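You operate a simulated robot arm through the tools that you are given. There is no shell and no other tool. Be economical: measure what you need, move in short steps, check, and stop when the job is done.

You are at the controls of a simulated two-armed robot. One attempt, no reset.

Task
Push the three harness plugs onto their sockets and move the orange cable clip to hole 20.
Fine: four moves at most (one put straight back isn't counted), one piece at a time, without straining the cable; the other clips and the black caps stay in.

It is judged by the outcome, as a careful person would: the job done as asked, and still so three seconds after it is handed in. It fails if anything else is knocked over, pushed out of place, dropped, spilled or broken. Lids that push on must go on centred and level and be pressed home; caps that screw on are set level and turned clockwise until they are tight.

Robot
Two 7-joint arms with fingered hands on one trunk, on a base that drives. Base frame: it is fixed to the floor where the robot stands at the start and does not move with it; the origin is under the middle of the robot, x ahead of it, y to its left, z up. Units: m, degrees, N and s.
The left shoulder is at the start at [0.07, 0.142, 1.139], the right one opposite. With the tool pointing down near the work surface each hand reaches from about 0.42 to 0.8 m from the robot's upright axis, wherever it stands, measured 20 degrees to its own side. Places, roughly: harness door's blue socket [0.5, 0.2, 0.8]; harness door's brown socket [0.7, -0.3, 0.8]; harness door's green socket [0.8, 0, 0.8]; hole 20 [0.8, -0.2, 0.8]; numbered board [0.7, 0.1, 0.8]. Payload 3.6 kg a hand.
The TCP of each hand is the grasp point between the finger pads, 0.025 m short of the fingertips. In the tool frame z runs along the fingers and y along their closing line. Largest opening 0.088 m; the body of the gripper starts 0.029 m behind the TCP. The gripper is a hand of 5 fingers: y runs from the thumb to the fingers, the wrist lies at [-0.013, -0.097, -0.162] in the tool frame, and closing takes about 1.5 s.
Orientation is told as [roll, pitch, yaw] about the base's x, y, z axes, in that order, counted from this pose: with the fingers straight down and the wrist toward the robot, the tool's x, y and z point along [0, 1, 0], [1, 0, 0] and [0, 0, -1] of the base frame.

Tools
- The arms move only by the tool arm_command. It takes "left_targets", "right_targets" or both (then of equal length, played together; a hand with none holds still); each is one flat list of numbers, 7 for each row, row after row: the shift along the tool's x, y, z in units of 150 mm (1.0 is 150 mm), then the turn, a rotation vector about the tool's x, y, z in units of 60 degrees (1.0 is 60 degrees), then the closure in counts, from 0 (fully open) to 255 (shut). In form: [dx, dy, dz, rx, ry, rz, hand, dx, dy, dz, rx, ry, rz, hand, ...]. A call has 1 to 20 rows; each row is the pose to reach, as a shift and turn from the pose commanded when the call began, along the tool's axes at that moment. A call with a number of a shift or a turn outside -1 to 1 is refused whole. Rows are played at 5 a second. More than 0.05 m and 8.6 degrees between two rows, or a gripper value outside its range, and nothing of the call is played. Where a pose cannot be reached the arm comes as near as it can. A force on the tool above 70 N (or 10 N above the force at the start of the call, whichever is more), or a blocked arm, ends the call early, and 0.2 s more pass. The fingers move at their own pace (about 0.072 m/s each) and stop on an object; they squeeze with about 24 N. The grip force told is the motor's: it shows also when the fingers shut on nothing. Time passes only in rows, and 0.2 s behind the last, so rows that repeat a pose let the fingers close. The reply holds the time, the measured pose of the TCP, the force on the tool along the base axes, the opening and the grip force, in the units named above and with some noise, with the torque about the TCP (base axes, N m) and any sound that the robot's microphone picked up.
- Cameras (640 x 400 px; columns grow to the right, rows downward): "scene" is now at [0.1352, 0.0124, 1.3649]; the picture's right is [0.15, -0.99, 0.00], its down [-0.60, -0.09, -0.80] and it looks along [0.79, 0.12, -0.61] (base axes); focal length 261 px, centre (320, 200). "left" rides on the left gripper at [-0.059, -0.079, -0.105] in its tool frame; the picture's right is [-0.73, -0.32, 0.61], its down [0.62, -0.68, 0.38] and it looks along [0.29, 0.66, 0.70] (tool axes); focal length 234 px, centre (320, 200). "right" rides on the right gripper at [0.059, -0.079, -0.105] in its tool frame; the picture's right is [-0.73, 0.32, -0.61], its down [-0.62, -0.68, 0.38] and it looks along [-0.29, 0.66, 0.70] (tool axes); focal length 234 px, centre (320, 200). There is no depth. A picture from a camera that has moved, and an enlarged one, comes with that camera's place and axes in the base frame and with its lens.
- grab_frame(camera): a new picture of that camera. The clock stands still meanwhile.
- slide_trunk(by): slides the trunk up (or, below 0, down) by that many m; the arms and the scene camera ride with it, the base frame stays. It gives what a move gives, with no picture.
- drive_base(legs): drives the robot by 1 to 6 legs, each [ahead, left, turn to the left] in m, m and degrees, along the robot's own axes; the way and the turn of a leg run together, so that a leg with both is an arc; at most 1.5 m and 180 degrees a leg. The arms and the cameras ride along, it lands a little off, and it stops where it bumps. It gives what a move gives.
- set_grasp(shape, hand): the hand has 5 fingers and takes this shape, open, in about a second: jaw (thumb against the fingers, like two jaws); tri (thumb and two fingers); tip (a fingertip pinch); poke (one finger out to press); point (the index stretched); flat (the hand flat); cup (the hand cupped); fist (a fist). The gripper value then closes the fingers along that shape, each until it touches; the sizes above hold for jaw. It gives what a move gives, with no picture.
- pan_tilt(pan, tilt): turns the head with the scene camera to pan (to the left, within 86 degrees either way) and tilt (down, from -29 to 69), counted from straight ahead of the robot. It gives what a move gives.
- close_up(camera, box): a new picture of the part [left, top, right, bottom] of that camera's present view, enlarged. The clock stands still meanwhile.
- job_done(): hands the job in; it is judged then, once.

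Work in short steps. Places have to be worked out from the pictures, the camera data and where the tool is seen: move nearer, look again, correct. Check each grasp and each placing, and mend what went wrong. You have 120 turns and 92 pictures in all, those below and enlarged ones among them. Open the grippers and draw the arms clear of the work before you hand the job in, unless the task says otherwise; then end with one line.

The tools are called after ">>>" by a JSON object that holds its "name" and its "arguments". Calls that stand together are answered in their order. arm_command: Moves the arms, as the interface text tells. Its arguments: {"type":"object","properties":{"left_targets":{"type":"array","items":{"type":"number"}},"right_targets":{"type":"array","items":{"type":"number"}}},"required":[]} The other tools are called the same way: slide_trunk (by) slides the trunk up or down; set_grasp (shape, hand) gives the hand a shape; drive_base (legs) drives the base; pan_tilt (pan, tilt) turns the head that bears the scene camera; grab_frame (camera) takes a picture; close_up (camera, box) takes an enlarged picture of a part of a camera's view; job_done () hands the job in.

At the start:

```text
t: 0.0
left_ee_pos: [0.4834, 0.1328, 1.1399]
left_ee_rot: [0.0, 0.0, 0.1]
left_contact_force: [-0.2, -0.1, 0.7]
left_torque: [-0.01, -0.01, 0.01]
left_gripper_width: 0.0879
left_finger_force: 0.1
left_shape: jaw
right_ee_pos: [0.5402, -0.2197, 1.0535]
right_ee_rot: [0.0, 0.0, -0.1]
right_contact_force: [-0.3, -0.5, -0.4]
right_torque: [-0.02, 0.0, -0.01]
right_gripper_width: 0.0877
right_finger_force: 0.1
right_shape: jaw
trunk travel left (down, up): [-0.675, 0.265]
robot x, y, heading: [-0.0012, 0.0015, -0.1]
head pan, tilt: [8.6, 37.3]
```

scene: 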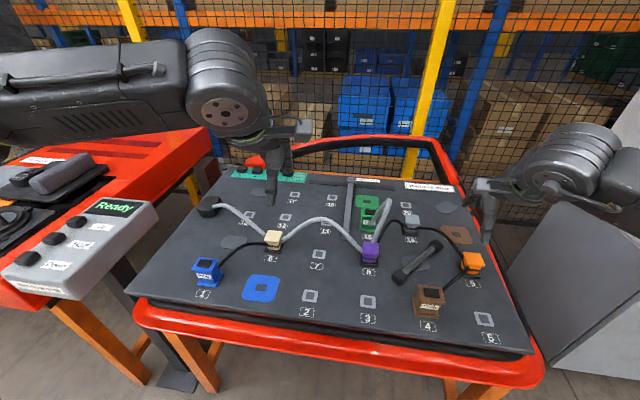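
right: 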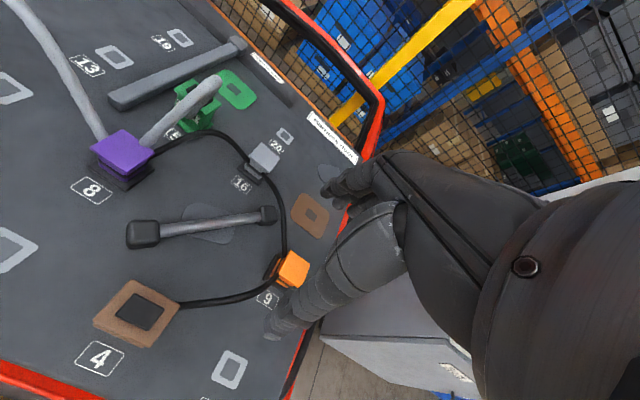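
left: 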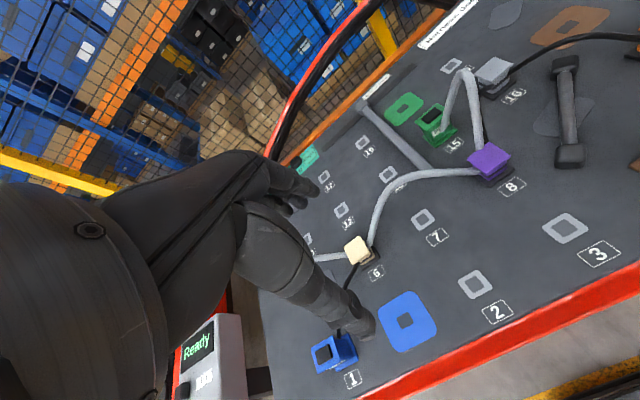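

I'll look closely at the board first to see the pieces and cable routes.

>>> {"name": "close_up", "arguments": {"camera": "scene", "box": [340, 170, 540, 360]}}

>>> {"name": "close_up", "arguments": {"camera": "scene", "box": [160, 160, 360, 340]}}

>>> {"name": "close_up", "arguments": {"camera": "right", "box": [60, 20, 380, 380]}}

```text
2.11 times, centred on (440, 265) of scene
camera zoom: at [0.1352, 0.0124, 1.3649], right [0.15, -0.99, 0.0], down [-0.6, -0.09, -0.8], along [0.79, 0.12, -0.61], focal length 549 px, centre (67, 63)
```

zoom: 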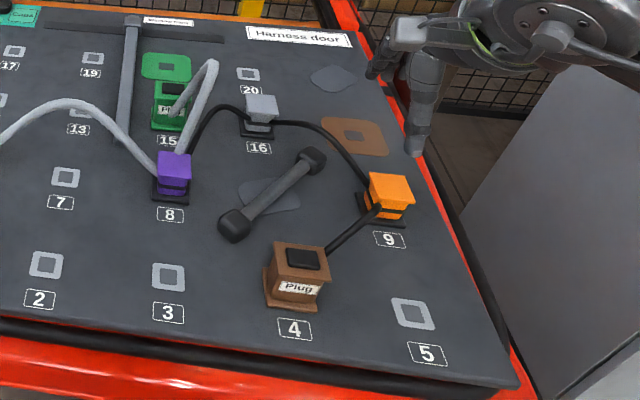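

```text
2.22 times, centred on (260, 250) of scene
camera zoom: at [0.1352, 0.0124, 1.3649], right [0.15, -0.99, 0.0], down [-0.6, -0.09, -0.8], along [0.79, 0.12, -0.61], focal length 580 px, centre (453, 89)
```

zoom: 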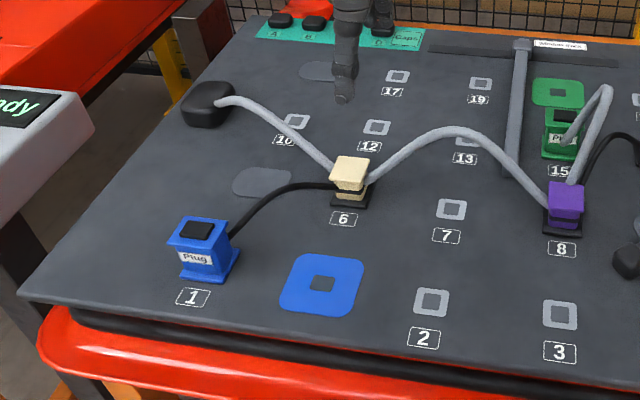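

```text
1.11 times, centred on (220, 200) of right
camera zoom: at [0.4629, -0.1616, 1.1577], right [0.32, -0.73, 0.61], down [-0.68, -0.62, -0.38], along [0.66, -0.29, -0.7], focal length 260 px, centre (431, 200)
```

zoom: 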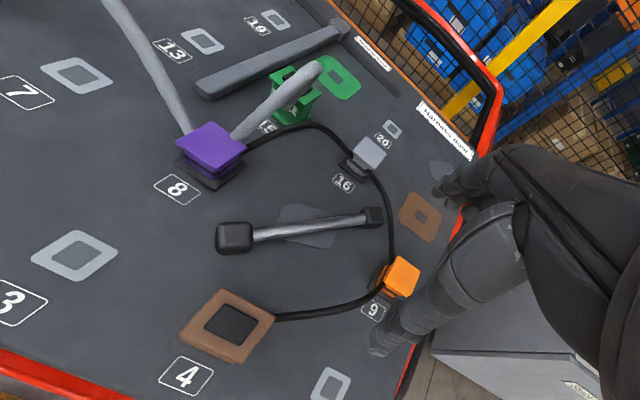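

The brown plug is chained to the orange clip, so brown should go first. I zoom in for the shape and position of each piece.

>>> {"name": "close_up", "arguments": {"camera": "scene", "box": [400, 235, 500, 335]}}

>>> {"name": "close_up", "arguments": {"camera": "scene", "box": [340, 180, 440, 270]}}

>>> {"name": "close_up", "arguments": {"camera": "scene", "box": [180, 220, 290, 310]}}

>>> {"name": "close_up", "arguments": {"camera": "right", "box": [230, 110, 350, 330]}}

```text
4.00 times, centred on (450, 285) of scene
camera zoom: at [0.1352, 0.0124, 1.3649], right [0.15, -0.99, 0.0], down [-0.6, -0.09, -0.8], along [0.79, 0.12, -0.61], focal length 1043 px, centre (-200, -140)
```

zoom: 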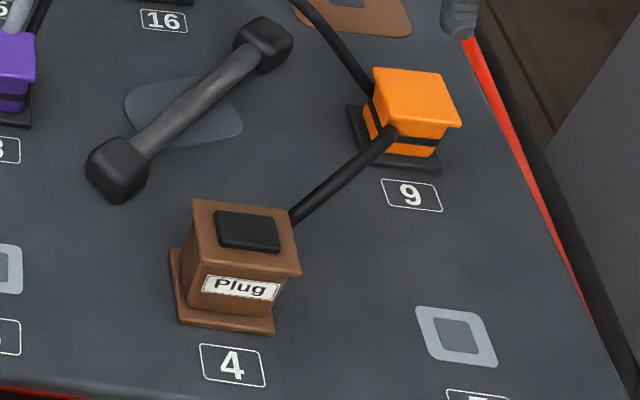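

```text
4.44 times, centred on (390, 225) of scene
camera zoom: at [0.1352, 0.0124, 1.3649], right [0.15, -0.99, 0.0], down [-0.6, -0.09, -0.8], along [0.79, 0.12, -0.61], focal length 1159 px, centre (9, 89)
```

zoom: 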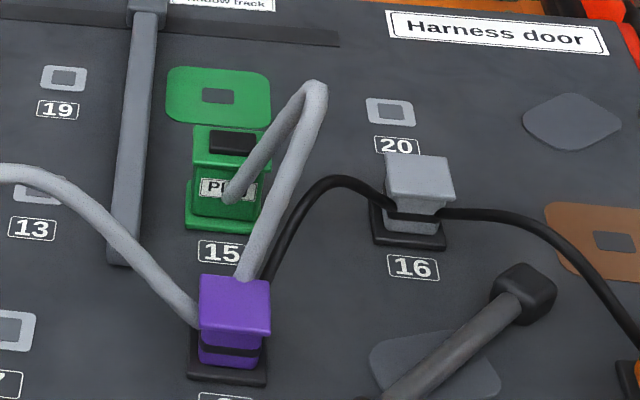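

```text
4.44 times, centred on (235, 265) of scene
camera zoom: at [0.1352, 0.0124, 1.3649], right [0.15, -0.99, 0.0], down [-0.6, -0.09, -0.8], along [0.79, 0.12, -0.61], focal length 1159 px, centre (698, -89)
```

zoom: 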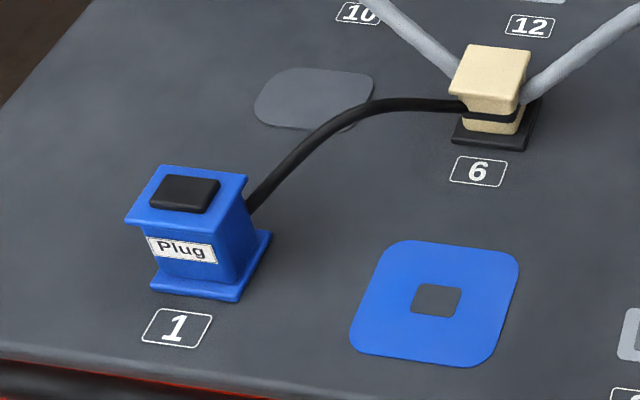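

```text
1.82 times, centred on (290, 220) of right
camera zoom: at [0.4629, -0.1616, 1.1577], right [0.32, -0.73, 0.61], down [-0.68, -0.62, -0.38], along [0.66, -0.29, -0.7], focal length 426 px, centre (374, 164)
```

zoom: 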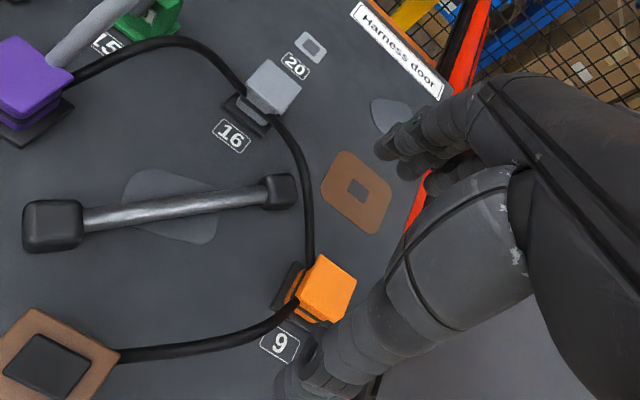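

Pieces are flanged plugs about 54 mm tall, and the brown one stands at about (0.487, -0.172). The far sockets and hole 20 look beyond reach, so I check what is in front of the base before driving.

>>> {"name": "pan_tilt", "arguments": {"pan": -10, "tilt": 69}}

>>> {"name": "grab_frame", "arguments": {"camera": "scene"}}

```text
t: 1.0
left_ee_pos: [0.4827, 0.1345, 1.1393]
left_ee_rot: [0.0, 0.1, 0.1]
left_contact_force: [0.3, -0.1, -0.7]
left_torque: [0.01, 0.0, 0.0]
left_gripper_width: 0.0875
left_finger_force: 0.1
left_shape: jaw
right_ee_pos: [0.5407, -0.2198, 1.0527]
right_ee_rot: [-0.1, 0.0, 0.0]
right_contact_force: [-0.4, 0.4, 0.0]
right_torque: [-0.01, 0.0, 0.02]
right_gripper_width: 0.0876
right_finger_force: 0.0
right_shape: jaw
trunk travel left (down, up): [-0.675, 0.265]
robot x, y, heading: [0.0017, 0.0022, -0.0]
head pan, tilt: [-10.0, 68.8]
```

```text
81 pictures are left
camera scene: at [0.1046, -0.0103, 1.3248], right [-0.17, -0.98, 0.0], down [-0.92, 0.16, -0.36], along [0.36, -0.06, -0.93], focal length 261 px, centre (320, 200)
```

scene: 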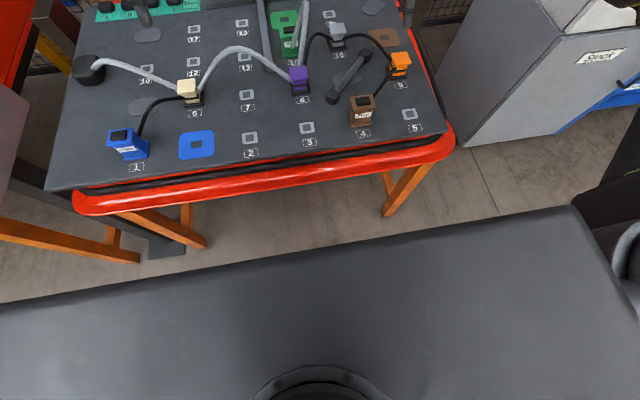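

The floor ahead is clear and the legs stand well to the sides. I drive 0.08 m ahead (the near plugs stay in reach) and look down at the board.

>>> {"name": "drive_base", "arguments": {"legs": [[0.08, 0, 0]]}}

>>> {"name": "pan_tilt", "arguments": {"pan": -15, "tilt": 50}}

>>> {"name": "grab_frame", "arguments": {"camera": "scene"}}

```text
t: 2.0
left_ee_pos: [0.5636, 0.1336, 1.1397]
left_ee_rot: [0.0, 0.0, 0.2]
left_contact_force: [-0.2, 0.6, -0.8]
left_torque: [-0.03, 0.03, 0.01]
left_gripper_width: 0.0875
left_finger_force: 0.0
left_shape: jaw
right_ee_pos: [0.6217, -0.2188, 1.0528]
right_ee_rot: [0.0, 0.0, 0.2]
right_contact_force: [-0.3, 0.0, -0.6]
right_torque: [0.02, 0.01, -0.02]
right_gripper_width: 0.0876
right_finger_force: 0.0
right_shape: jaw
trunk travel left (down, up): [-0.675, 0.265]
robot x, y, heading: [0.0789, -0.0006, -0.1]
head pan, tilt: [-10.0, 68.8]
```

```text
t: 2.9
left_ee_pos: [0.5623, 0.1331, 1.139]
left_ee_rot: [0.0, 0.0, 0.0]
left_contact_force: [-0.8, 0.1, 0.1]
left_torque: [-0.01, 0.0, 0.03]
left_gripper_width: 0.088
left_finger_force: 0.2
left_shape: jaw
right_ee_pos: [0.6217, -0.2197, 1.053]
right_ee_rot: [0.0, -0.1, 0.2]
right_contact_force: [0.6, 0.3, 0.3]
right_torque: [-0.02, 0.0, 0.01]
right_gripper_width: 0.0877
right_finger_force: 0.1
right_shape: jaw
trunk travel left (down, up): [-0.675, 0.265]
robot x, y, heading: [0.0805, 0.0015, 0.2]
head pan, tilt: [-15.0, 50.0]
```

```text
80 pictures are left
camera scene: at [0.2041, -0.0203, 1.3466], right [-0.26, -0.97, 0.0], down [-0.74, 0.2, -0.64], along [0.62, -0.17, -0.77], focal length 261 px, centre (320, 200)
```

scene: 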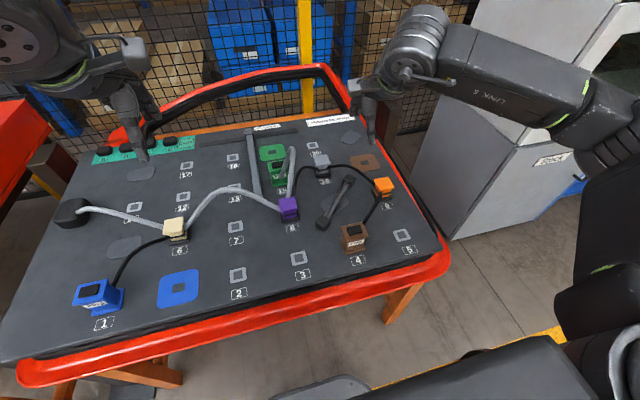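

Zooming on the brown plug, its socket and the orange clip from here to measure them.

>>> {"name": "close_up", "arguments": {"camera": "scene", "box": [320, 140, 420, 260]}}

>>> {"name": "close_up", "arguments": {"camera": "scene", "box": [60, 255, 210, 345]}}

>>> {"name": "close_up", "arguments": {"camera": "scene", "box": [245, 130, 345, 200]}}

```text
3.33 times, centred on (370, 200) of scene
camera zoom: at [0.2041, -0.0203, 1.3466], right [-0.26, -0.97, 0.0], down [-0.74, 0.2, -0.64], along [0.62, -0.17, -0.77], focal length 869 px, centre (153, 200)
```

zoom: 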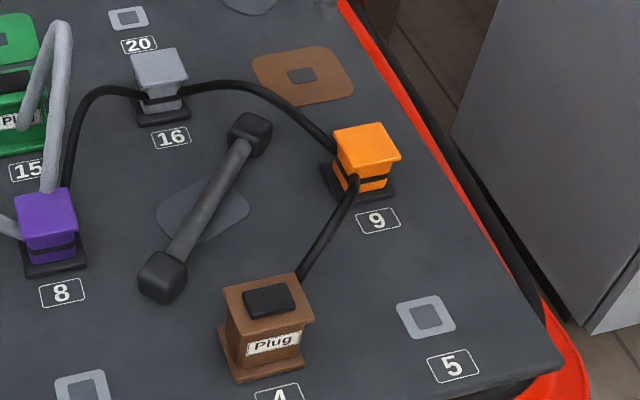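

```text
4.27 times, centred on (135, 300) of scene
camera zoom: at [0.2041, -0.0203, 1.3466], right [-0.26, -0.97, 0.0], down [-0.74, 0.2, -0.64], along [0.62, -0.17, -0.77], focal length 1113 px, centre (1109, -227)
```

zoom: 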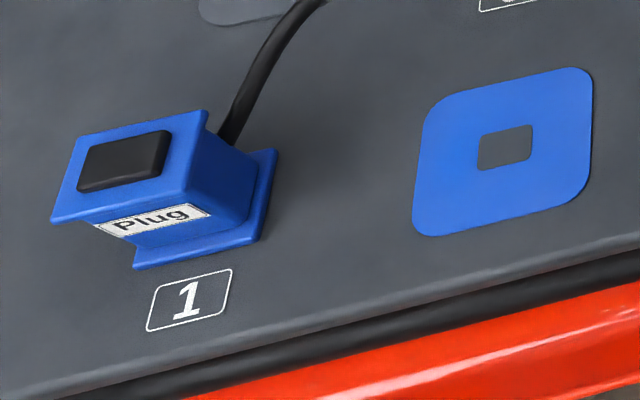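

```text
5.71 times, centred on (295, 165) of scene
camera zoom: at [0.2041, -0.0203, 1.3466], right [-0.26, -0.97, 0.0], down [-0.74, 0.2, -0.64], along [0.62, -0.17, -0.77], focal length 1490 px, centre (463, 400)
```

zoom: 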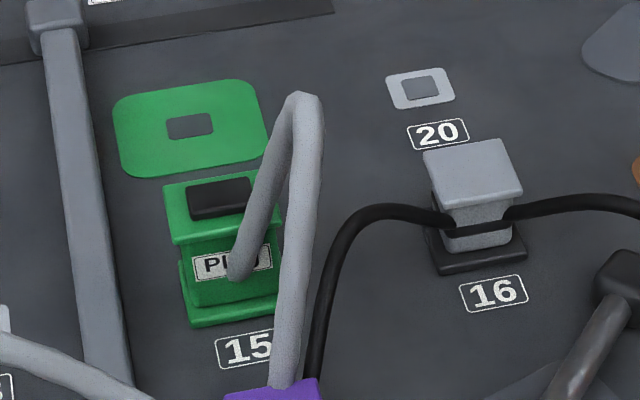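

Brown plug centre about (0.484, -0.1725), flange ~0.036 (x) by 0.052 (y), yaw 0; brown socket about (0.740, -0.302). I need to see on which side the cable leaves it, so I bring the right hand above it, turned 56° for a view from the right.

>>> {"name": "arm_command", "arguments": {"right_targets": [0.04, -0.115, 0.04, 0, 0, -0.116, 0, 0.08, -0.23, 0.08, 0, 0, -0.233, 0, 0.12, -0.345, 0.12, 0, 0, -0.35, 0, 0.16, -0.46, 0.16, 0, 0, -0.467, 0, 0.2, -0.575, 0.2, 0, 0, -0.583, 0, 0.24, -0.69, 0.24, 0, 0, -0.7, 0, 0.28, -0.805, 0.28, 0, 0, -0.816, 0, 0.313, -0.918, 0.33, 0, 0, -0.933, 0]}}

>>> {"name": "grab_frame", "arguments": {"camera": "right"}}

```text
t: 4.7
left_ee_pos: [0.5635, 0.1333, 1.1389]
left_ee_rot: [0.0, 0.1, 0.1]
left_contact_force: [0.0, -0.5, -0.5]
left_torque: [-0.02, 0.01, 0.01]
left_gripper_width: 0.0878
left_finger_force: 0.1
left_shape: jaw
right_ee_pos: [0.4866, -0.1655, 1.0051]
right_ee_rot: [-0.3, 0.1, 54.9]
right_contact_force: [0.2, -0.6, 0.6]
right_torque: [-0.04, -0.05, 0.03]
right_gripper_width: 0.0879
right_finger_force: 0.0
right_shape: jaw
right hand out of reach, approached as far as the arm can: row 8
trunk travel left (down, up): [-0.675, 0.265]
robot x, y, heading: [0.0791, -0.0009, 0.0]
head pan, tilt: [-15.0, 50.0]
```

```text
76 pictures are left
camera right: at [0.3939, -0.1955, 1.1103], right [0.78, -0.15, 0.61], down [0.12, -0.92, -0.38], along [0.62, 0.37, -0.69], focal length 234 px, centre (320, 200)
```

right: 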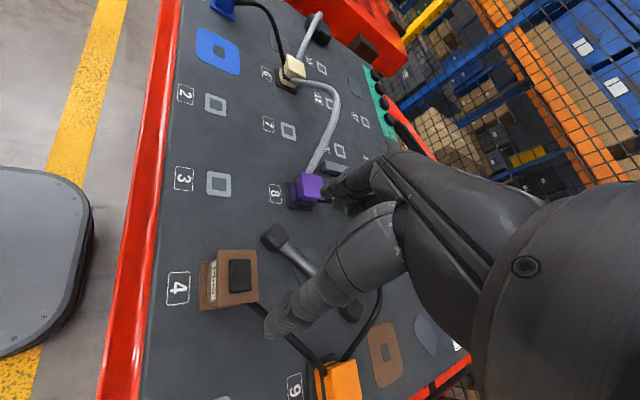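

>>> {"name": "close_up", "arguments": {"camera": "right", "box": [170, 220, 290, 340]}}

```text
3.33 times, centred on (230, 280) of right
camera zoom: at [0.3939, -0.1955, 1.1103], right [0.78, -0.15, 0.61], down [0.12, -0.92, -0.38], along [0.62, 0.37, -0.69], focal length 781 px, centre (620, -67)
```

zoom: 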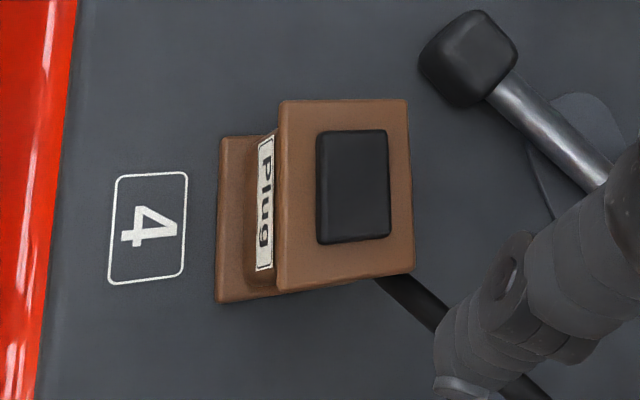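

The cable leaves the back face and bends right, so the plug must be gripped on its sides (along y, hand turned ~90°). I test whether the right arm can reach that yaw here.

>>> {"name": "arm_command", "arguments": {"right_targets": [0, 0, 0.05, 0, 0, -0.14, 0, 0, 0, 0.1, 0, 0, -0.28, 0, 0, 0, 0.15, 0, 0, -0.42, 0, 0, 0, 0.2, 0, 0, -0.56, 0]}}

```text
t: 5.7
left_ee_pos: [0.5657, 0.1356, 1.1381]
left_ee_rot: [-0.1, 0.2, 0.0]
left_contact_force: [0.3, 0.2, -0.1]
left_torque: [0.02, 0.0, 0.02]
left_gripper_width: 0.0877
left_finger_force: 0.0
left_shape: jaw
right_ee_pos: [0.4062, -0.0556, 0.9123]
right_ee_rot: [-1.2, 0.3, 88.8]
right_contact_force: [-0.2, -0.4, -1.0]
right_torque: [-0.01, 0.01, -0.01]
right_gripper_width: 0.0876
right_finger_force: 0.1
right_shape: jaw
right hand out of reach, approached as far as the arm can: row 1, 2, 3, 4
trunk travel left (down, up): [-0.675, 0.265]
robot x, y, heading: [0.0805, 0.0017, -0.2]
head pan, tilt: [-15.0, 50.0]
```

That posture is out of reach when standing this close; the hand drifted but touched nothing. I raise it and turn back, then stand further away.

>>> {"name": "arm_command", "arguments": {"right_targets": [0, 0, -0.1, 0, 0, 0.14, 0, 0, 0, -0.25, 0, 0, 0.28, 0, 0, 0, -0.4, 0, 0, 0.42, 0, 0, 0, -0.5, 0, 0, 0.56, 0, 0, 0, -0.6, 0, 0, 0.7, 0]}}

>>> {"name": "drive_base", "arguments": {"legs": [[-0.13, 0, 0]]}}

```text
t: 6.8
left_ee_pos: [0.5639, 0.1333, 1.1395]
left_ee_rot: [0.0, -0.1, 0.0]
left_contact_force: [-0.3, 0.9, 0.3]
left_torque: [0.04, -0.01, -0.02]
left_gripper_width: 0.0876
left_finger_force: 0.0
left_shape: jaw
right_ee_pos: [0.4329, -0.0518, 1.0055]
right_ee_rot: [0.0, 0.2, 47.6]
right_contact_force: [0.4, -0.5, -0.7]
right_torque: [0.0, -0.03, 0.04]
right_gripper_width: 0.0881
right_finger_force: 0.1
right_shape: jaw
right hand out of reach, approached as far as the arm can: row 3, 4, 5
trunk travel left (down, up): [-0.675, 0.265]
robot x, y, heading: [0.0777, 0.0017, -0.2]
head pan, tilt: [-15.0, 50.0]
```

```text
t: 8.1
left_ee_pos: [0.4367, 0.1317, 1.1392]
left_ee_rot: [0.0, 0.2, -0.1]
left_contact_force: [0.2, -0.1, -0.8]
left_torque: [0.05, 0.03, -0.01]
left_gripper_width: 0.0877
left_finger_force: 0.1
left_shape: jaw
right_ee_pos: [0.3061, -0.0539, 1.0042]
right_ee_rot: [0.1, 0.1, 47.6]
right_contact_force: [0.7, 0.8, 0.7]
right_torque: [0.03, -0.02, 0.02]
right_gripper_width: 0.0878
right_finger_force: 0.0
right_shape: jaw
trunk travel left (down, up): [-0.675, 0.265]
robot x, y, heading: [-0.0456, -0.0037, -0.3]
head pan, tilt: [-15.0, 50.0]
```

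Now from farther back I bring the right hand toward the brown plug in steps, turning toward yaw 90.

>>> {"name": "arm_command", "arguments": {"right_targets": [-0.2, 0.03, 0, 0, 0, -0.05, 0, -0.4, 0.06, 0, 0, 0, -0.1, 0, -0.6, 0.09, 0, 0, 0, -0.2, 0, -0.75, 0.11, 0, 0, 0, -0.3, 0, -0.9, 0.12, 0, 0, 0, -0.4, 0]}}

```text
t: 9.3
left_ee_pos: [0.4357, 0.1315, 1.1398]
left_ee_rot: [0.1, 0.0, 0.0]
left_contact_force: [1.4, -0.6, 0.2]
left_torque: [0.0, -0.03, 0.02]
left_gripper_width: 0.0877
left_finger_force: 0.1
left_shape: jaw
right_ee_pos: [0.3636, -0.1034, 1.0127]
right_ee_rot: [-0.3, -0.1, 63.2]
right_contact_force: [-0.5, -0.4, 0.2]
right_torque: [-0.01, 0.04, -0.04]
right_gripper_width: 0.0876
right_finger_force: 0.0
right_shape: jaw
right hand out of reach, approached as far as the arm can: row 4, 5
trunk travel left (down, up): [-0.675, 0.265]
robot x, y, heading: [-0.0443, -0.0013, -0.2]
head pan, tilt: [-15.0, 50.0]
```

>>> {"name": "arm_command", "arguments": {"right_targets": [-0.2, -0.02, 0, 0, 0, 0.1, 0, -0.4, -0.04, 0, 0, 0, 0.2, 0, -0.6, -0.06, 0, 0, 0, 0.3, 0, -0.8, -0.08, 0, 0, 0, 0.3, 0, -1, -0.11, 0, 0, 0, 0.3, 0]}}

```text
t: 10.5
left_ee_pos: [0.4362, 0.1315, 1.1391]
left_ee_rot: [-0.1, 0.1, -0.1]
left_contact_force: [0.3, -0.6, -0.3]
left_torque: [0.0, -0.02, 0.01]
left_gripper_width: 0.0875
left_finger_force: 0.1
left_shape: jaw
right_ee_pos: [0.464, -0.1693, 1.014]
right_ee_rot: [-0.1, -0.1, 45.0]
right_contact_force: [-0.8, 0.3, 0.2]
right_torque: [0.04, 0.0, 0.0]
right_gripper_width: 0.0879
right_finger_force: 0.1
right_shape: jaw
right hand out of reach, approached as far as the arm can: row 5
trunk travel left (down, up): [-0.675, 0.265]
robot x, y, heading: [-0.0469, 0.0015, -0.3]
head pan, tilt: [-15.0, 50.0]
```

Positive yaw seems limited on the right arm; I test the opposite turn (negative yaw).

>>> {"name": "arm_command", "arguments": {"right_targets": [0, 0, 0, 0, 0, 0.14, 0, 0, 0, 0, 0, 0, 0.28, 0, 0, 0, 0, 0, 0, 0.42, 0, 0, 0, 0, 0, 0, 0.56, 0, 0, 0, 0, 0, 0, 0.7, 0, 0, 0, 0, 0, 0, 0.84, 0, 0, 0, 0, 0, 0, 0.98, 0]}}

>>> {"name": "arm_command", "arguments": {"right_targets": [0, 0, 0, 0, 0, 0.14, 0, 0, 0, 0, 0, 0, 0.28, 0, 0, 0, 0, 0, 0, 0.42, 0, 0, 0, 0, 0, 0, 0.56, 0, 0, 0, 0, 0, 0, 0.7, 0, 0, 0, 0, 0, 0, 0.84, 0, 0, 0, 0, 0, 0, 0.98, 0]}}

```text
t: 12.1
left_ee_pos: [0.4365, 0.134, 1.1403]
left_ee_rot: [-0.1, 0.0, -0.1]
left_contact_force: [1.2, -0.4, 0.9]
left_torque: [0.02, 0.01, 0.02]
left_gripper_width: 0.0877
left_finger_force: 0.1
left_shape: jaw
right_ee_pos: [0.4654, -0.1709, 1.0131]
right_ee_rot: [-0.1, -0.4, -14.0]
right_contact_force: [-0.4, 0.1, -1.2]
right_torque: [-0.01, -0.01, 0.0]
right_gripper_width: 0.088
right_finger_force: 0.1
right_shape: jaw
trunk travel left (down, up): [-0.675, 0.265]
robot x, y, heading: [-0.0476, 0.0011, -0.3]
head pan, tilt: [-15.0, 50.0]
```

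```text
t: 13.7
left_ee_pos: [0.4367, 0.1324, 1.1393]
left_ee_rot: [-0.1, 0.1, -0.1]
left_contact_force: [-0.6, 0.8, 0.5]
left_torque: [-0.04, -0.02, 0.0]
left_gripper_width: 0.0877
left_finger_force: 0.0
left_shape: jaw
right_ee_pos: [0.4647, -0.1709, 1.0125]
right_ee_rot: [0.1, -0.2, -72.7]
right_contact_force: [0.0, -0.8, -0.5]
right_torque: [-0.02, -0.03, -0.03]
right_gripper_width: 0.0879
right_finger_force: 0.1
right_shape: jaw
trunk travel left (down, up): [-0.675, 0.265]
robot x, y, heading: [-0.0479, -0.0015, -0.2]
head pan, tilt: [-15.0, 50.0]
```

Negative yaw works for the right hand. I finish turning to -90° over the brown plug and drive ahead to a middle stance (x≈0.04).

>>> {"name": "drive_base", "arguments": {"legs": [[0.088, 0, 0]]}}

>>> {"name": "arm_command", "arguments": {"right_targets": [0, 0, 0, 0, 0, 0.14, 0, 0, 0, 0, 0, 0, 0.288, 0]}}

```text
t: 14.8
left_ee_pos: [0.5222, 0.1318, 1.1404]
left_ee_rot: [-0.1, -0.1, 0.1]
left_contact_force: [-0.5, -0.2, -0.5]
left_torque: [-0.03, -0.01, 0.0]
left_gripper_width: 0.0878
left_finger_force: 0.1
left_shape: jaw
right_ee_pos: [0.5505, -0.1704, 1.0121]
right_ee_rot: [0.2, -0.1, -72.5]
right_contact_force: [-0.7, -0.7, 0.1]
right_torque: [0.05, 0.01, 0.04]
right_gripper_width: 0.0878
right_finger_force: 0.0
right_shape: jaw
trunk travel left (down, up): [-0.675, 0.265]
robot x, y, heading: [0.0386, 0.0009, -0.4]
head pan, tilt: [-15.0, 50.0]
```

```text
refused: row 2 steps farther than a row can; nothing moved
```

>>> {"name": "arm_command", "arguments": {"right_targets": [-0.15, -0.04, 0.07, 0, 0, 0.1, 0, -0.3, -0.08, 0.14, 0, 0, 0.2, 0, -0.44, -0.125, 0.21, 0, 0, 0.29, 0, -0.44, -0.125, 0.21, 0, 0, 0.29, 0]}}

>>> {"name": "grab_frame", "arguments": {"camera": "right"}}

>>> {"name": "grab_frame", "arguments": {"camera": "scene"}}

```text
t: 15.8
left_ee_pos: [0.522, 0.1332, 1.1397]
left_ee_rot: [0.1, 0.0, 0.1]
left_contact_force: [0.1, -0.3, 0.4]
left_torque: [0.02, -0.02, 0.0]
left_gripper_width: 0.0877
left_finger_force: 0.1
left_shape: jaw
right_ee_pos: [0.4821, -0.1731, 0.9811]
right_ee_rot: [0.2, -0.1, -90.0]
right_contact_force: [-0.8, -0.1, -0.7]
right_torque: [0.0, 0.03, -0.02]
right_gripper_width: 0.0876
right_finger_force: 0.0
right_shape: jaw
trunk travel left (down, up): [-0.675, 0.265]
robot x, y, heading: [0.039, 0.0019, -0.3]
head pan, tilt: [-15.0, 50.0]
```

```text
74 pictures are left
camera right: at [0.5415, -0.0944, 1.086], right [-0.73, -0.32, 0.6], down [-0.62, 0.68, -0.39], along [-0.29, -0.66, -0.7], focal length 234 px, centre (320, 200)
```

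right: 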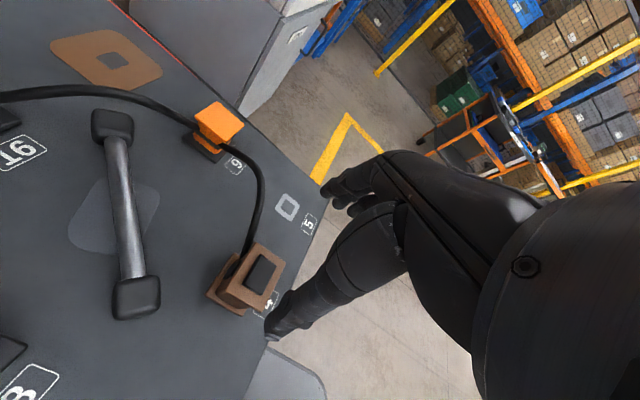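

```text
73 pictures are left
camera scene: at [0.1617, -0.0207, 1.3467], right [-0.26, -0.97, 0.0], down [-0.74, 0.2, -0.64], along [0.62, -0.17, -0.77], focal length 261 px, centre (320, 200)
```

scene: 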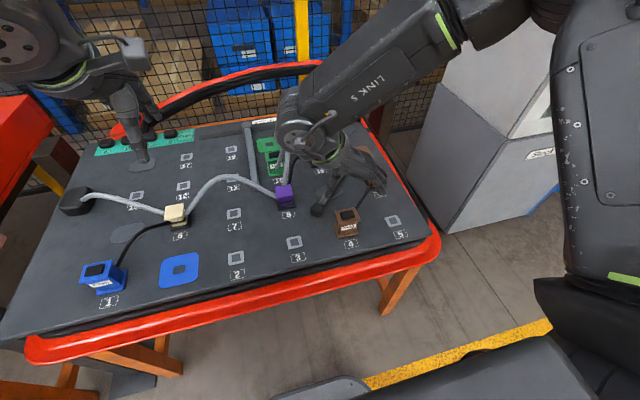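

>>> {"name": "close_up", "arguments": {"camera": "right", "box": [180, 220, 320, 340]}}

```text
3.33 times, centred on (250, 280) of right
camera zoom: at [0.5415, -0.0944, 1.086], right [-0.73, -0.32, 0.6], down [-0.62, 0.68, -0.39], along [-0.29, -0.66, -0.7], focal length 781 px, centre (553, -67)
```

zoom: 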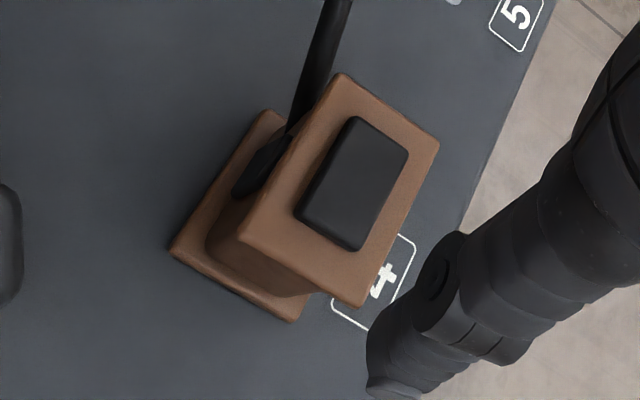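

The cable leaves the middle of the back face; plug centre now ~(0.480, -0.171). I check the finger layout before descending.

>>> {"name": "close_up", "arguments": {"camera": "scene", "box": [270, 100, 410, 260]}}

>>> {"name": "grab_frame", "arguments": {"camera": "left"}}

```text
2.50 times, centred on (340, 180) of scene
camera zoom: at [0.1617, -0.0207, 1.3467], right [-0.26, -0.97, 0.0], down [-0.74, 0.2, -0.64], along [0.62, -0.17, -0.77], focal length 652 px, centre (270, 250)
```

zoom: 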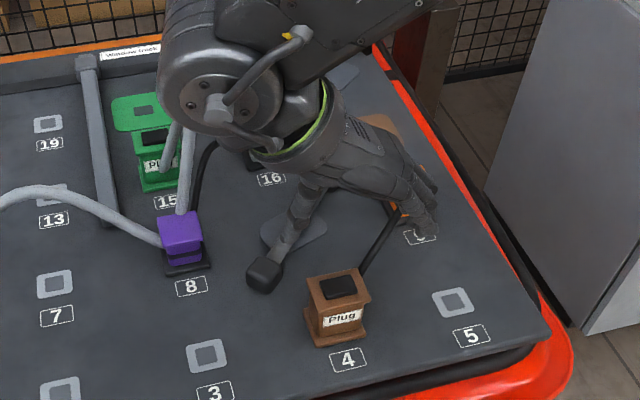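

```text
70 pictures are left
camera left: at [0.442, 0.0737, 1.2446], right [-0.32, -0.73, -0.61], down [-0.68, 0.62, -0.38], along [0.66, 0.29, -0.7], focal length 234 px, centre (320, 200)
```

left: 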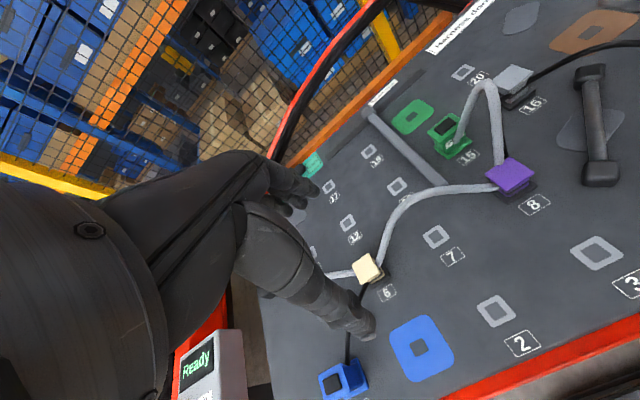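

The finger group is wide, and the cable passes the back-right corner; I try the narrower "tri" shape and look at it.

>>> {"name": "set_grasp", "arguments": {"hand": "right", "shape": "tri"}}

>>> {"name": "close_up", "arguments": {"camera": "scene", "box": [290, 100, 410, 240]}}

>>> {"name": "close_up", "arguments": {"camera": "right", "box": [200, 120, 420, 370]}}

```text
t: 16.7
left_ee_pos: [0.5209, 0.1335, 1.1395]
left_ee_rot: [0.1, 0.0, 0.1]
left_contact_force: [-0.5, 0.3, -0.4]
left_torque: [0.01, 0.0, -0.01]
left_gripper_width: 0.0876
left_finger_force: 0.1
left_shape: jaw
right_ee_pos: [0.4825, -0.1726, 0.9816]
right_ee_rot: [0.1, -0.1, -89.9]
right_contact_force: [0.2, 0.0, 0.1]
right_torque: [0.03, -0.01, -0.04]
right_gripper_width: 0.0878
right_finger_force: 0.1
right_shape: tri
trunk travel left (down, up): [-0.675, 0.265]
robot x, y, heading: [0.0382, -0.0, -0.0]
head pan, tilt: [-15.0, 50.0]
```

```text
2.86 times, centred on (350, 170) of scene
camera zoom: at [0.1623, -0.0207, 1.3467], right [-0.26, -0.97, 0.0], down [-0.74, 0.2, -0.64], along [0.62, -0.17, -0.77], focal length 745 px, centre (234, 286)
```

zoom: 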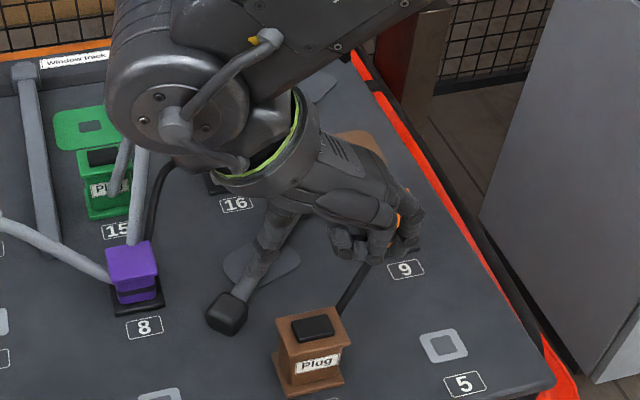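

```text
1.60 times, centred on (310, 245) of right
camera zoom: at [0.5421, -0.0944, 1.0859], right [-0.73, -0.32, 0.6], down [-0.62, 0.68, -0.39], along [-0.29, -0.66, -0.7], focal length 375 px, centre (336, 128)
```

zoom: 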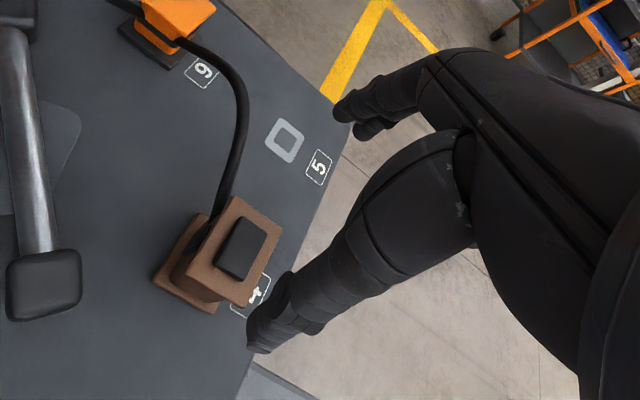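

"tri" gives two adjacent fingers against the thumb, narrow enough. I descend part way with a small shift away from the cable and look.

>>> {"name": "arm_command", "arguments": {"right_targets": [-0.02, 0, 0.2, 0, 0, 0, 0, -0.05, -0.007, 0.4, 0, 0, 0, 0, -0.05, -0.007, 0.5, 0, 0, 0, 0, -0.05, -0.007, 0.5, 0, 0, 0, 0]}}

>>> {"name": "grab_frame", "arguments": {"camera": "right"}}

>>> {"name": "close_up", "arguments": {"camera": "scene", "box": [290, 130, 410, 250]}}

```text
t: 17.7
left_ee_pos: [0.5221, 0.1317, 1.1395]
left_ee_rot: [0.0, 0.0, -0.1]
left_contact_force: [-0.2, 0.4, 0.1]
left_torque: [-0.03, -0.01, 0.01]
left_gripper_width: 0.0875
left_finger_force: 0.0
left_shape: jaw
right_ee_pos: [0.4744, -0.1708, 0.9054]
right_ee_rot: [0.1, 0.0, -89.9]
right_contact_force: [-0.6, -0.5, -0.7]
right_torque: [-0.04, -0.04, -0.01]
right_gripper_width: 0.0876
right_finger_force: 0.2
right_shape: tri
trunk travel left (down, up): [-0.675, 0.265]
robot x, y, heading: [0.0419, -0.0009, 0.1]
head pan, tilt: [-15.0, 50.0]
```

```text
67 pictures are left
camera right: at [0.5342, -0.0926, 1.0101], right [-0.73, -0.32, 0.6], down [-0.62, 0.68, -0.39], along [-0.29, -0.66, -0.7], focal length 234 px, centre (320, 200)
```

right: 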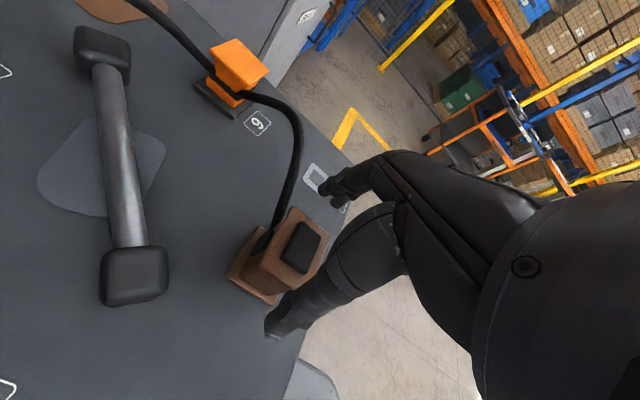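

```text
3.33 times, centred on (350, 190) of scene
camera zoom: at [0.1623, -0.0208, 1.3467], right [-0.26, -0.97, 0.0], down [-0.74, 0.2, -0.64], along [0.62, -0.17, -0.77], focal length 869 px, centre (220, 233)
```

zoom: 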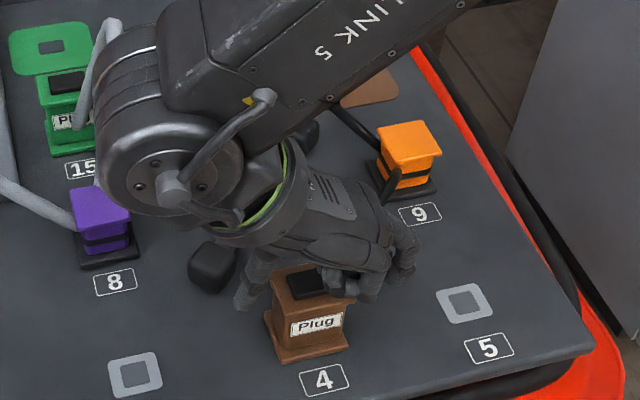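

Alignment looks right; the curled finger is near the front-right of the flange, so I descend in small steps watching the force.

>>> {"name": "arm_command", "arguments": {"right_targets": [0, 0, 0.07, 0, 0, 0, 0, 0, 0, 0.13, 0, 0, 0, 0, 0, 0, 0.13, 0, 0, 0, 0]}}

>>> {"name": "close_up", "arguments": {"camera": "scene", "box": [310, 170, 390, 250]}}

>>> {"name": "close_up", "arguments": {"camera": "right", "box": [220, 140, 400, 340]}}

```text
t: 18.5
left_ee_pos: [0.5212, 0.1328, 1.1398]
left_ee_rot: [0.0, 0.0, -0.1]
left_contact_force: [0.5, -0.3, -0.5]
left_torque: [0.03, -0.04, 0.02]
left_gripper_width: 0.0876
left_finger_force: 0.1
left_shape: jaw
right_ee_pos: [0.4762, -0.1712, 0.8861]
right_ee_rot: [0.2, -0.1, -89.9]
right_contact_force: [0.6, -0.4, 0.3]
right_torque: [0.02, -0.01, 0.01]
right_gripper_width: 0.088
right_finger_force: 0.1
right_shape: tri
trunk travel left (down, up): [-0.675, 0.265]
robot x, y, heading: [0.0381, 0.0006, -0.0]
head pan, tilt: [-15.0, 50.0]
```

```text
5.00 times, centred on (350, 210) of scene
camera zoom: at [0.1621, -0.0206, 1.3467], right [-0.26, -0.97, 0.0], down [-0.74, 0.2, -0.64], along [0.62, -0.17, -0.77], focal length 1304 px, centre (170, 150)
```

zoom: 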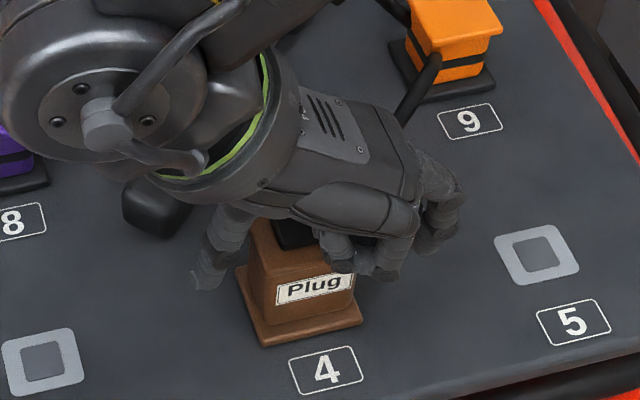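

```text
2.00 times, centred on (310, 240) of right
camera zoom: at [0.5342, -0.093, 0.991], right [-0.73, -0.32, 0.6], down [-0.62, 0.68, -0.39], along [-0.29, -0.66, -0.7], focal length 468 px, centre (340, 120)
```

zoom: 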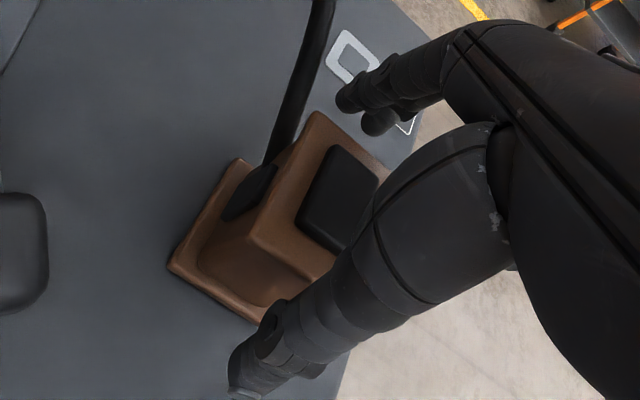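

The index finger lies on the TCP plane with the others toward the robot, so "jaw" won't touch the cable and has no curled fingers. I rise, switch to jaw, and come down centred.

>>> {"name": "arm_command", "arguments": {"right_targets": [0, 0, -0.15, 0, 0, 0, 0, 0.04, 0, -0.33, 0, 0, 0, 0]}}

>>> {"name": "set_grasp", "arguments": {"hand": "right", "shape": "jaw"}}

>>> {"name": "arm_command", "arguments": {"right_targets": [0, 0, 0.15, 0, 0, 0, 0, 0, 0, 0.3, 0, 0, 0, 0, 0, 0, 0.36, 0, 0, 0, 0, 0, 0, 0.36, 0, 0, 0, 0]}}

>>> {"name": "close_up", "arguments": {"camera": "right", "box": [220, 140, 400, 340]}}

>>> {"name": "close_up", "arguments": {"camera": "scene", "box": [310, 170, 390, 250]}}

```text
t: 19.1
left_ee_pos: [0.5212, 0.1334, 1.1397]
left_ee_rot: [0.0, 0.0, 0.1]
left_contact_force: [0.1, -0.1, 0.3]
left_torque: [-0.03, 0.01, -0.05]
left_gripper_width: 0.0878
left_finger_force: 0.1
left_shape: jaw
right_ee_pos: [0.4817, -0.1705, 0.9359]
right_ee_rot: [0.2, 0.0, -89.9]
right_contact_force: [-0.7, 0.1, 0.0]
right_torque: [-0.02, -0.01, -0.01]
right_gripper_width: 0.0879
right_finger_force: 0.0
right_shape: tri
trunk travel left (down, up): [-0.675, 0.265]
robot x, y, heading: [0.0406, -0.0002, -0.2]
head pan, tilt: [-15.0, 50.0]
```

```text
t: 20.0
left_ee_pos: [0.5227, 0.1325, 1.1404]
left_ee_rot: [0.0, 0.0, 0.0]
left_contact_force: [0.1, 0.0, -0.1]
left_torque: [-0.01, 0.0, -0.02]
left_gripper_width: 0.0875
left_finger_force: 0.1
left_shape: jaw
right_ee_pos: [0.4807, -0.1713, 0.9363]
right_ee_rot: [0.2, -0.1, -89.8]
right_contact_force: [0.0, 1.6, -0.4]
right_torque: [-0.03, 0.01, -0.06]
right_gripper_width: 0.0878
right_finger_force: 0.1
right_shape: jaw
trunk travel left (down, up): [-0.675, 0.265]
robot x, y, heading: [0.0394, -0.0006, -0.1]
head pan, tilt: [-15.0, 50.0]
```

```text
t: 21.0
left_ee_pos: [0.5221, 0.1326, 1.1392]
left_ee_rot: [0.0, -0.1, -0.1]
left_contact_force: [-0.2, -0.3, 0.0]
left_torque: [-0.01, -0.03, -0.01]
left_gripper_width: 0.0877
left_finger_force: 0.0
left_shape: jaw
right_ee_pos: [0.4817, -0.1723, 0.8833]
right_ee_rot: [0.1, -0.1, -90.0]
right_contact_force: [-0.2, 0.0, -0.2]
right_torque: [-0.02, 0.02, 0.03]
right_gripper_width: 0.0879
right_finger_force: 0.0
right_shape: jaw
trunk travel left (down, up): [-0.675, 0.265]
robot x, y, heading: [0.0385, -0.0002, -0.3]
head pan, tilt: [-15.0, 50.0]
```

```text
2.00 times, centred on (310, 240) of right
camera zoom: at [0.5413, -0.0928, 0.9873], right [-0.73, -0.32, 0.6], down [-0.62, 0.68, -0.39], along [-0.29, -0.66, -0.7], focal length 468 px, centre (340, 120)
```

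zoom: 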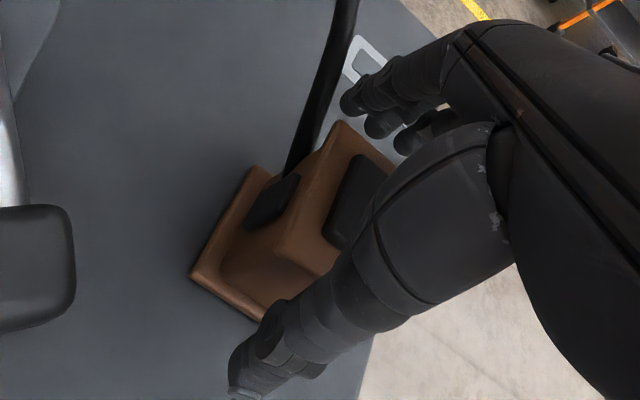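

```text
5.00 times, centred on (350, 210) of scene
camera zoom: at [0.1624, -0.0207, 1.3467], right [-0.26, -0.97, 0.0], down [-0.74, 0.2, -0.64], along [0.62, -0.17, -0.77], focal length 1304 px, centre (170, 150)
```

zoom: 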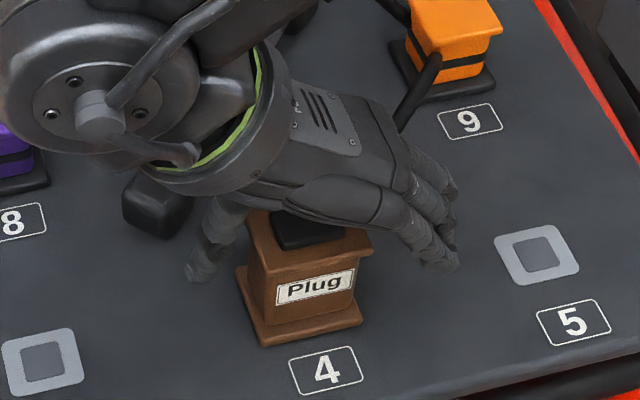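

The plug is nicely between thumb and fingers with the cable clear. I go down to z≈0.862 and close.

>>> {"name": "arm_command", "arguments": {"right_targets": [0, 0, 0.07, 0, 0, 0, 0, 0, 0, 0.14, 0, 0, 0, 0, 0, 0, 0.14, 0, 0, 0, 60, 0, 0, 0.14, 0, 0, 0, 120, 0, 0, 0.14, 0, 0, 0, 200, 0, 0, 0.14, 0, 0, 0, 255, 0, 0, 0.14, 0, 0, 0, 255, 0, 0, 0.14, 0, 0, 0, 255, 0, 0, 0.14, 0, 0, 0, 255]}}

>>> {"name": "close_up", "arguments": {"camera": "scene", "box": [310, 170, 390, 250]}}

>>> {"name": "close_up", "arguments": {"camera": "right", "box": [220, 140, 400, 340]}}

```text
t: 23.0
left_ee_pos: [0.5217, 0.1331, 1.1385]
left_ee_rot: [-0.1, 0.0, -0.1]
left_contact_force: [-0.3, -0.7, -0.8]
left_torque: [0.0, -0.04, 0.0]
left_gripper_width: 0.0877
left_finger_force: 0.0
left_shape: jaw
right_ee_pos: [0.4811, -0.1709, 0.8614]
right_ee_rot: [0.2, -0.1, -89.8]
right_contact_force: [-1.6, 4.8, -1.9]
right_torque: [0.08, -0.01, -0.03]
right_gripper_width: 0.0386
right_finger_force: 24.5
right_shape: jaw
trunk travel left (down, up): [-0.675, 0.265]
robot x, y, heading: [0.039, -0.0046, -0.0]
head pan, tilt: [-15.0, 50.0]
```

```text
5.00 times, centred on (350, 210) of scene
camera zoom: at [0.1623, -0.0199, 1.3467], right [-0.26, -0.97, 0.0], down [-0.74, 0.2, -0.64], along [0.62, -0.17, -0.77], focal length 1304 px, centre (170, 150)
```

zoom: 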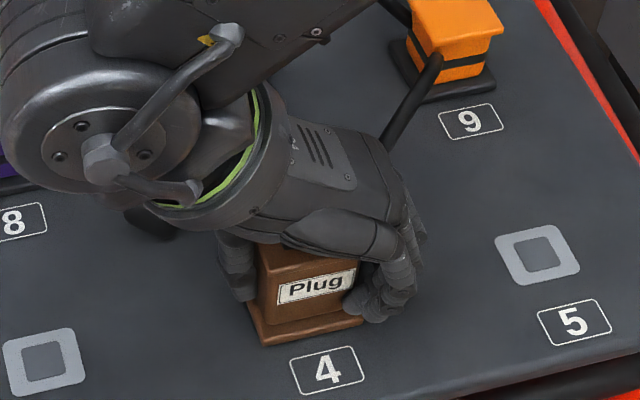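

```text
2.00 times, centred on (310, 240) of right
camera zoom: at [0.5409, -0.0926, 0.9663], right [-0.73, -0.32, 0.6], down [-0.62, 0.68, -0.39], along [-0.29, -0.66, -0.7], focal length 468 px, centre (340, 120)
```

zoom: 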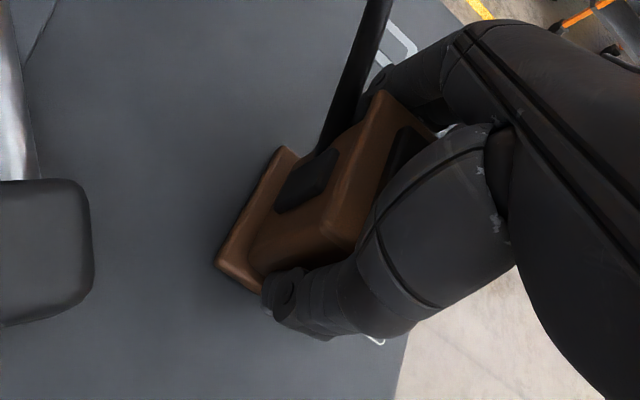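

Grip holds the plug body at 38.6 mm. I pull it straight up slowly.

>>> {"name": "arm_command", "arguments": {"right_targets": [0, 0, -0.03, 0, 0, 0, 255, 0, 0, -0.07, 0, 0, 0, 255, 0, 0, -0.12, 0, 0, 0, 255, 0, 0, -0.2, 0, 0, 0, 255, 0, 0, -0.3, 0, 0, 0, 255]}}

>>> {"name": "grab_frame", "arguments": {"camera": "right"}}

>>> {"name": "close_up", "arguments": {"camera": "scene", "box": [290, 130, 410, 250]}}

```text
t: 24.2
left_ee_pos: [0.522, 0.1329, 1.139]
left_ee_rot: [0.0, 0.0, 0.0]
left_contact_force: [0.5, 0.2, -1.3]
left_torque: [-0.03, 0.02, 0.01]
left_gripper_width: 0.0879
left_finger_force: 0.1
left_shape: jaw
right_ee_pos: [0.4817, -0.1713, 0.907]
right_ee_rot: [0.2, 0.0, -89.8]
right_contact_force: [0.6, 0.3, -0.4]
right_torque: [0.01, -0.02, -0.03]
right_gripper_width: 0.0382
right_finger_force: 24.0
right_shape: jaw
trunk travel left (down, up): [-0.675, 0.265]
robot x, y, heading: [0.0399, -0.0011, -0.3]
head pan, tilt: [-15.0, 50.0]
```

```text
59 pictures are left
camera right: at [0.5412, -0.0931, 1.0109], right [-0.73, -0.32, 0.6], down [-0.62, 0.68, -0.39], along [-0.29, -0.66, -0.7], focal length 234 px, centre (320, 200)
```

right: 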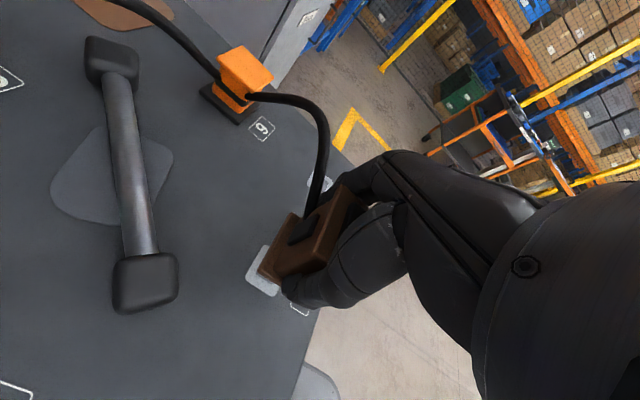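

```text
3.33 times, centred on (350, 190) of scene
camera zoom: at [0.162, -0.0208, 1.3467], right [-0.26, -0.97, 0.0], down [-0.74, 0.2, -0.64], along [0.62, -0.17, -0.77], focal length 869 px, centre (220, 233)
```

zoom: 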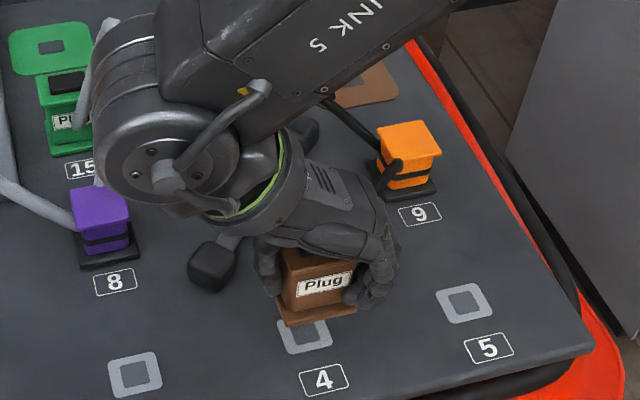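

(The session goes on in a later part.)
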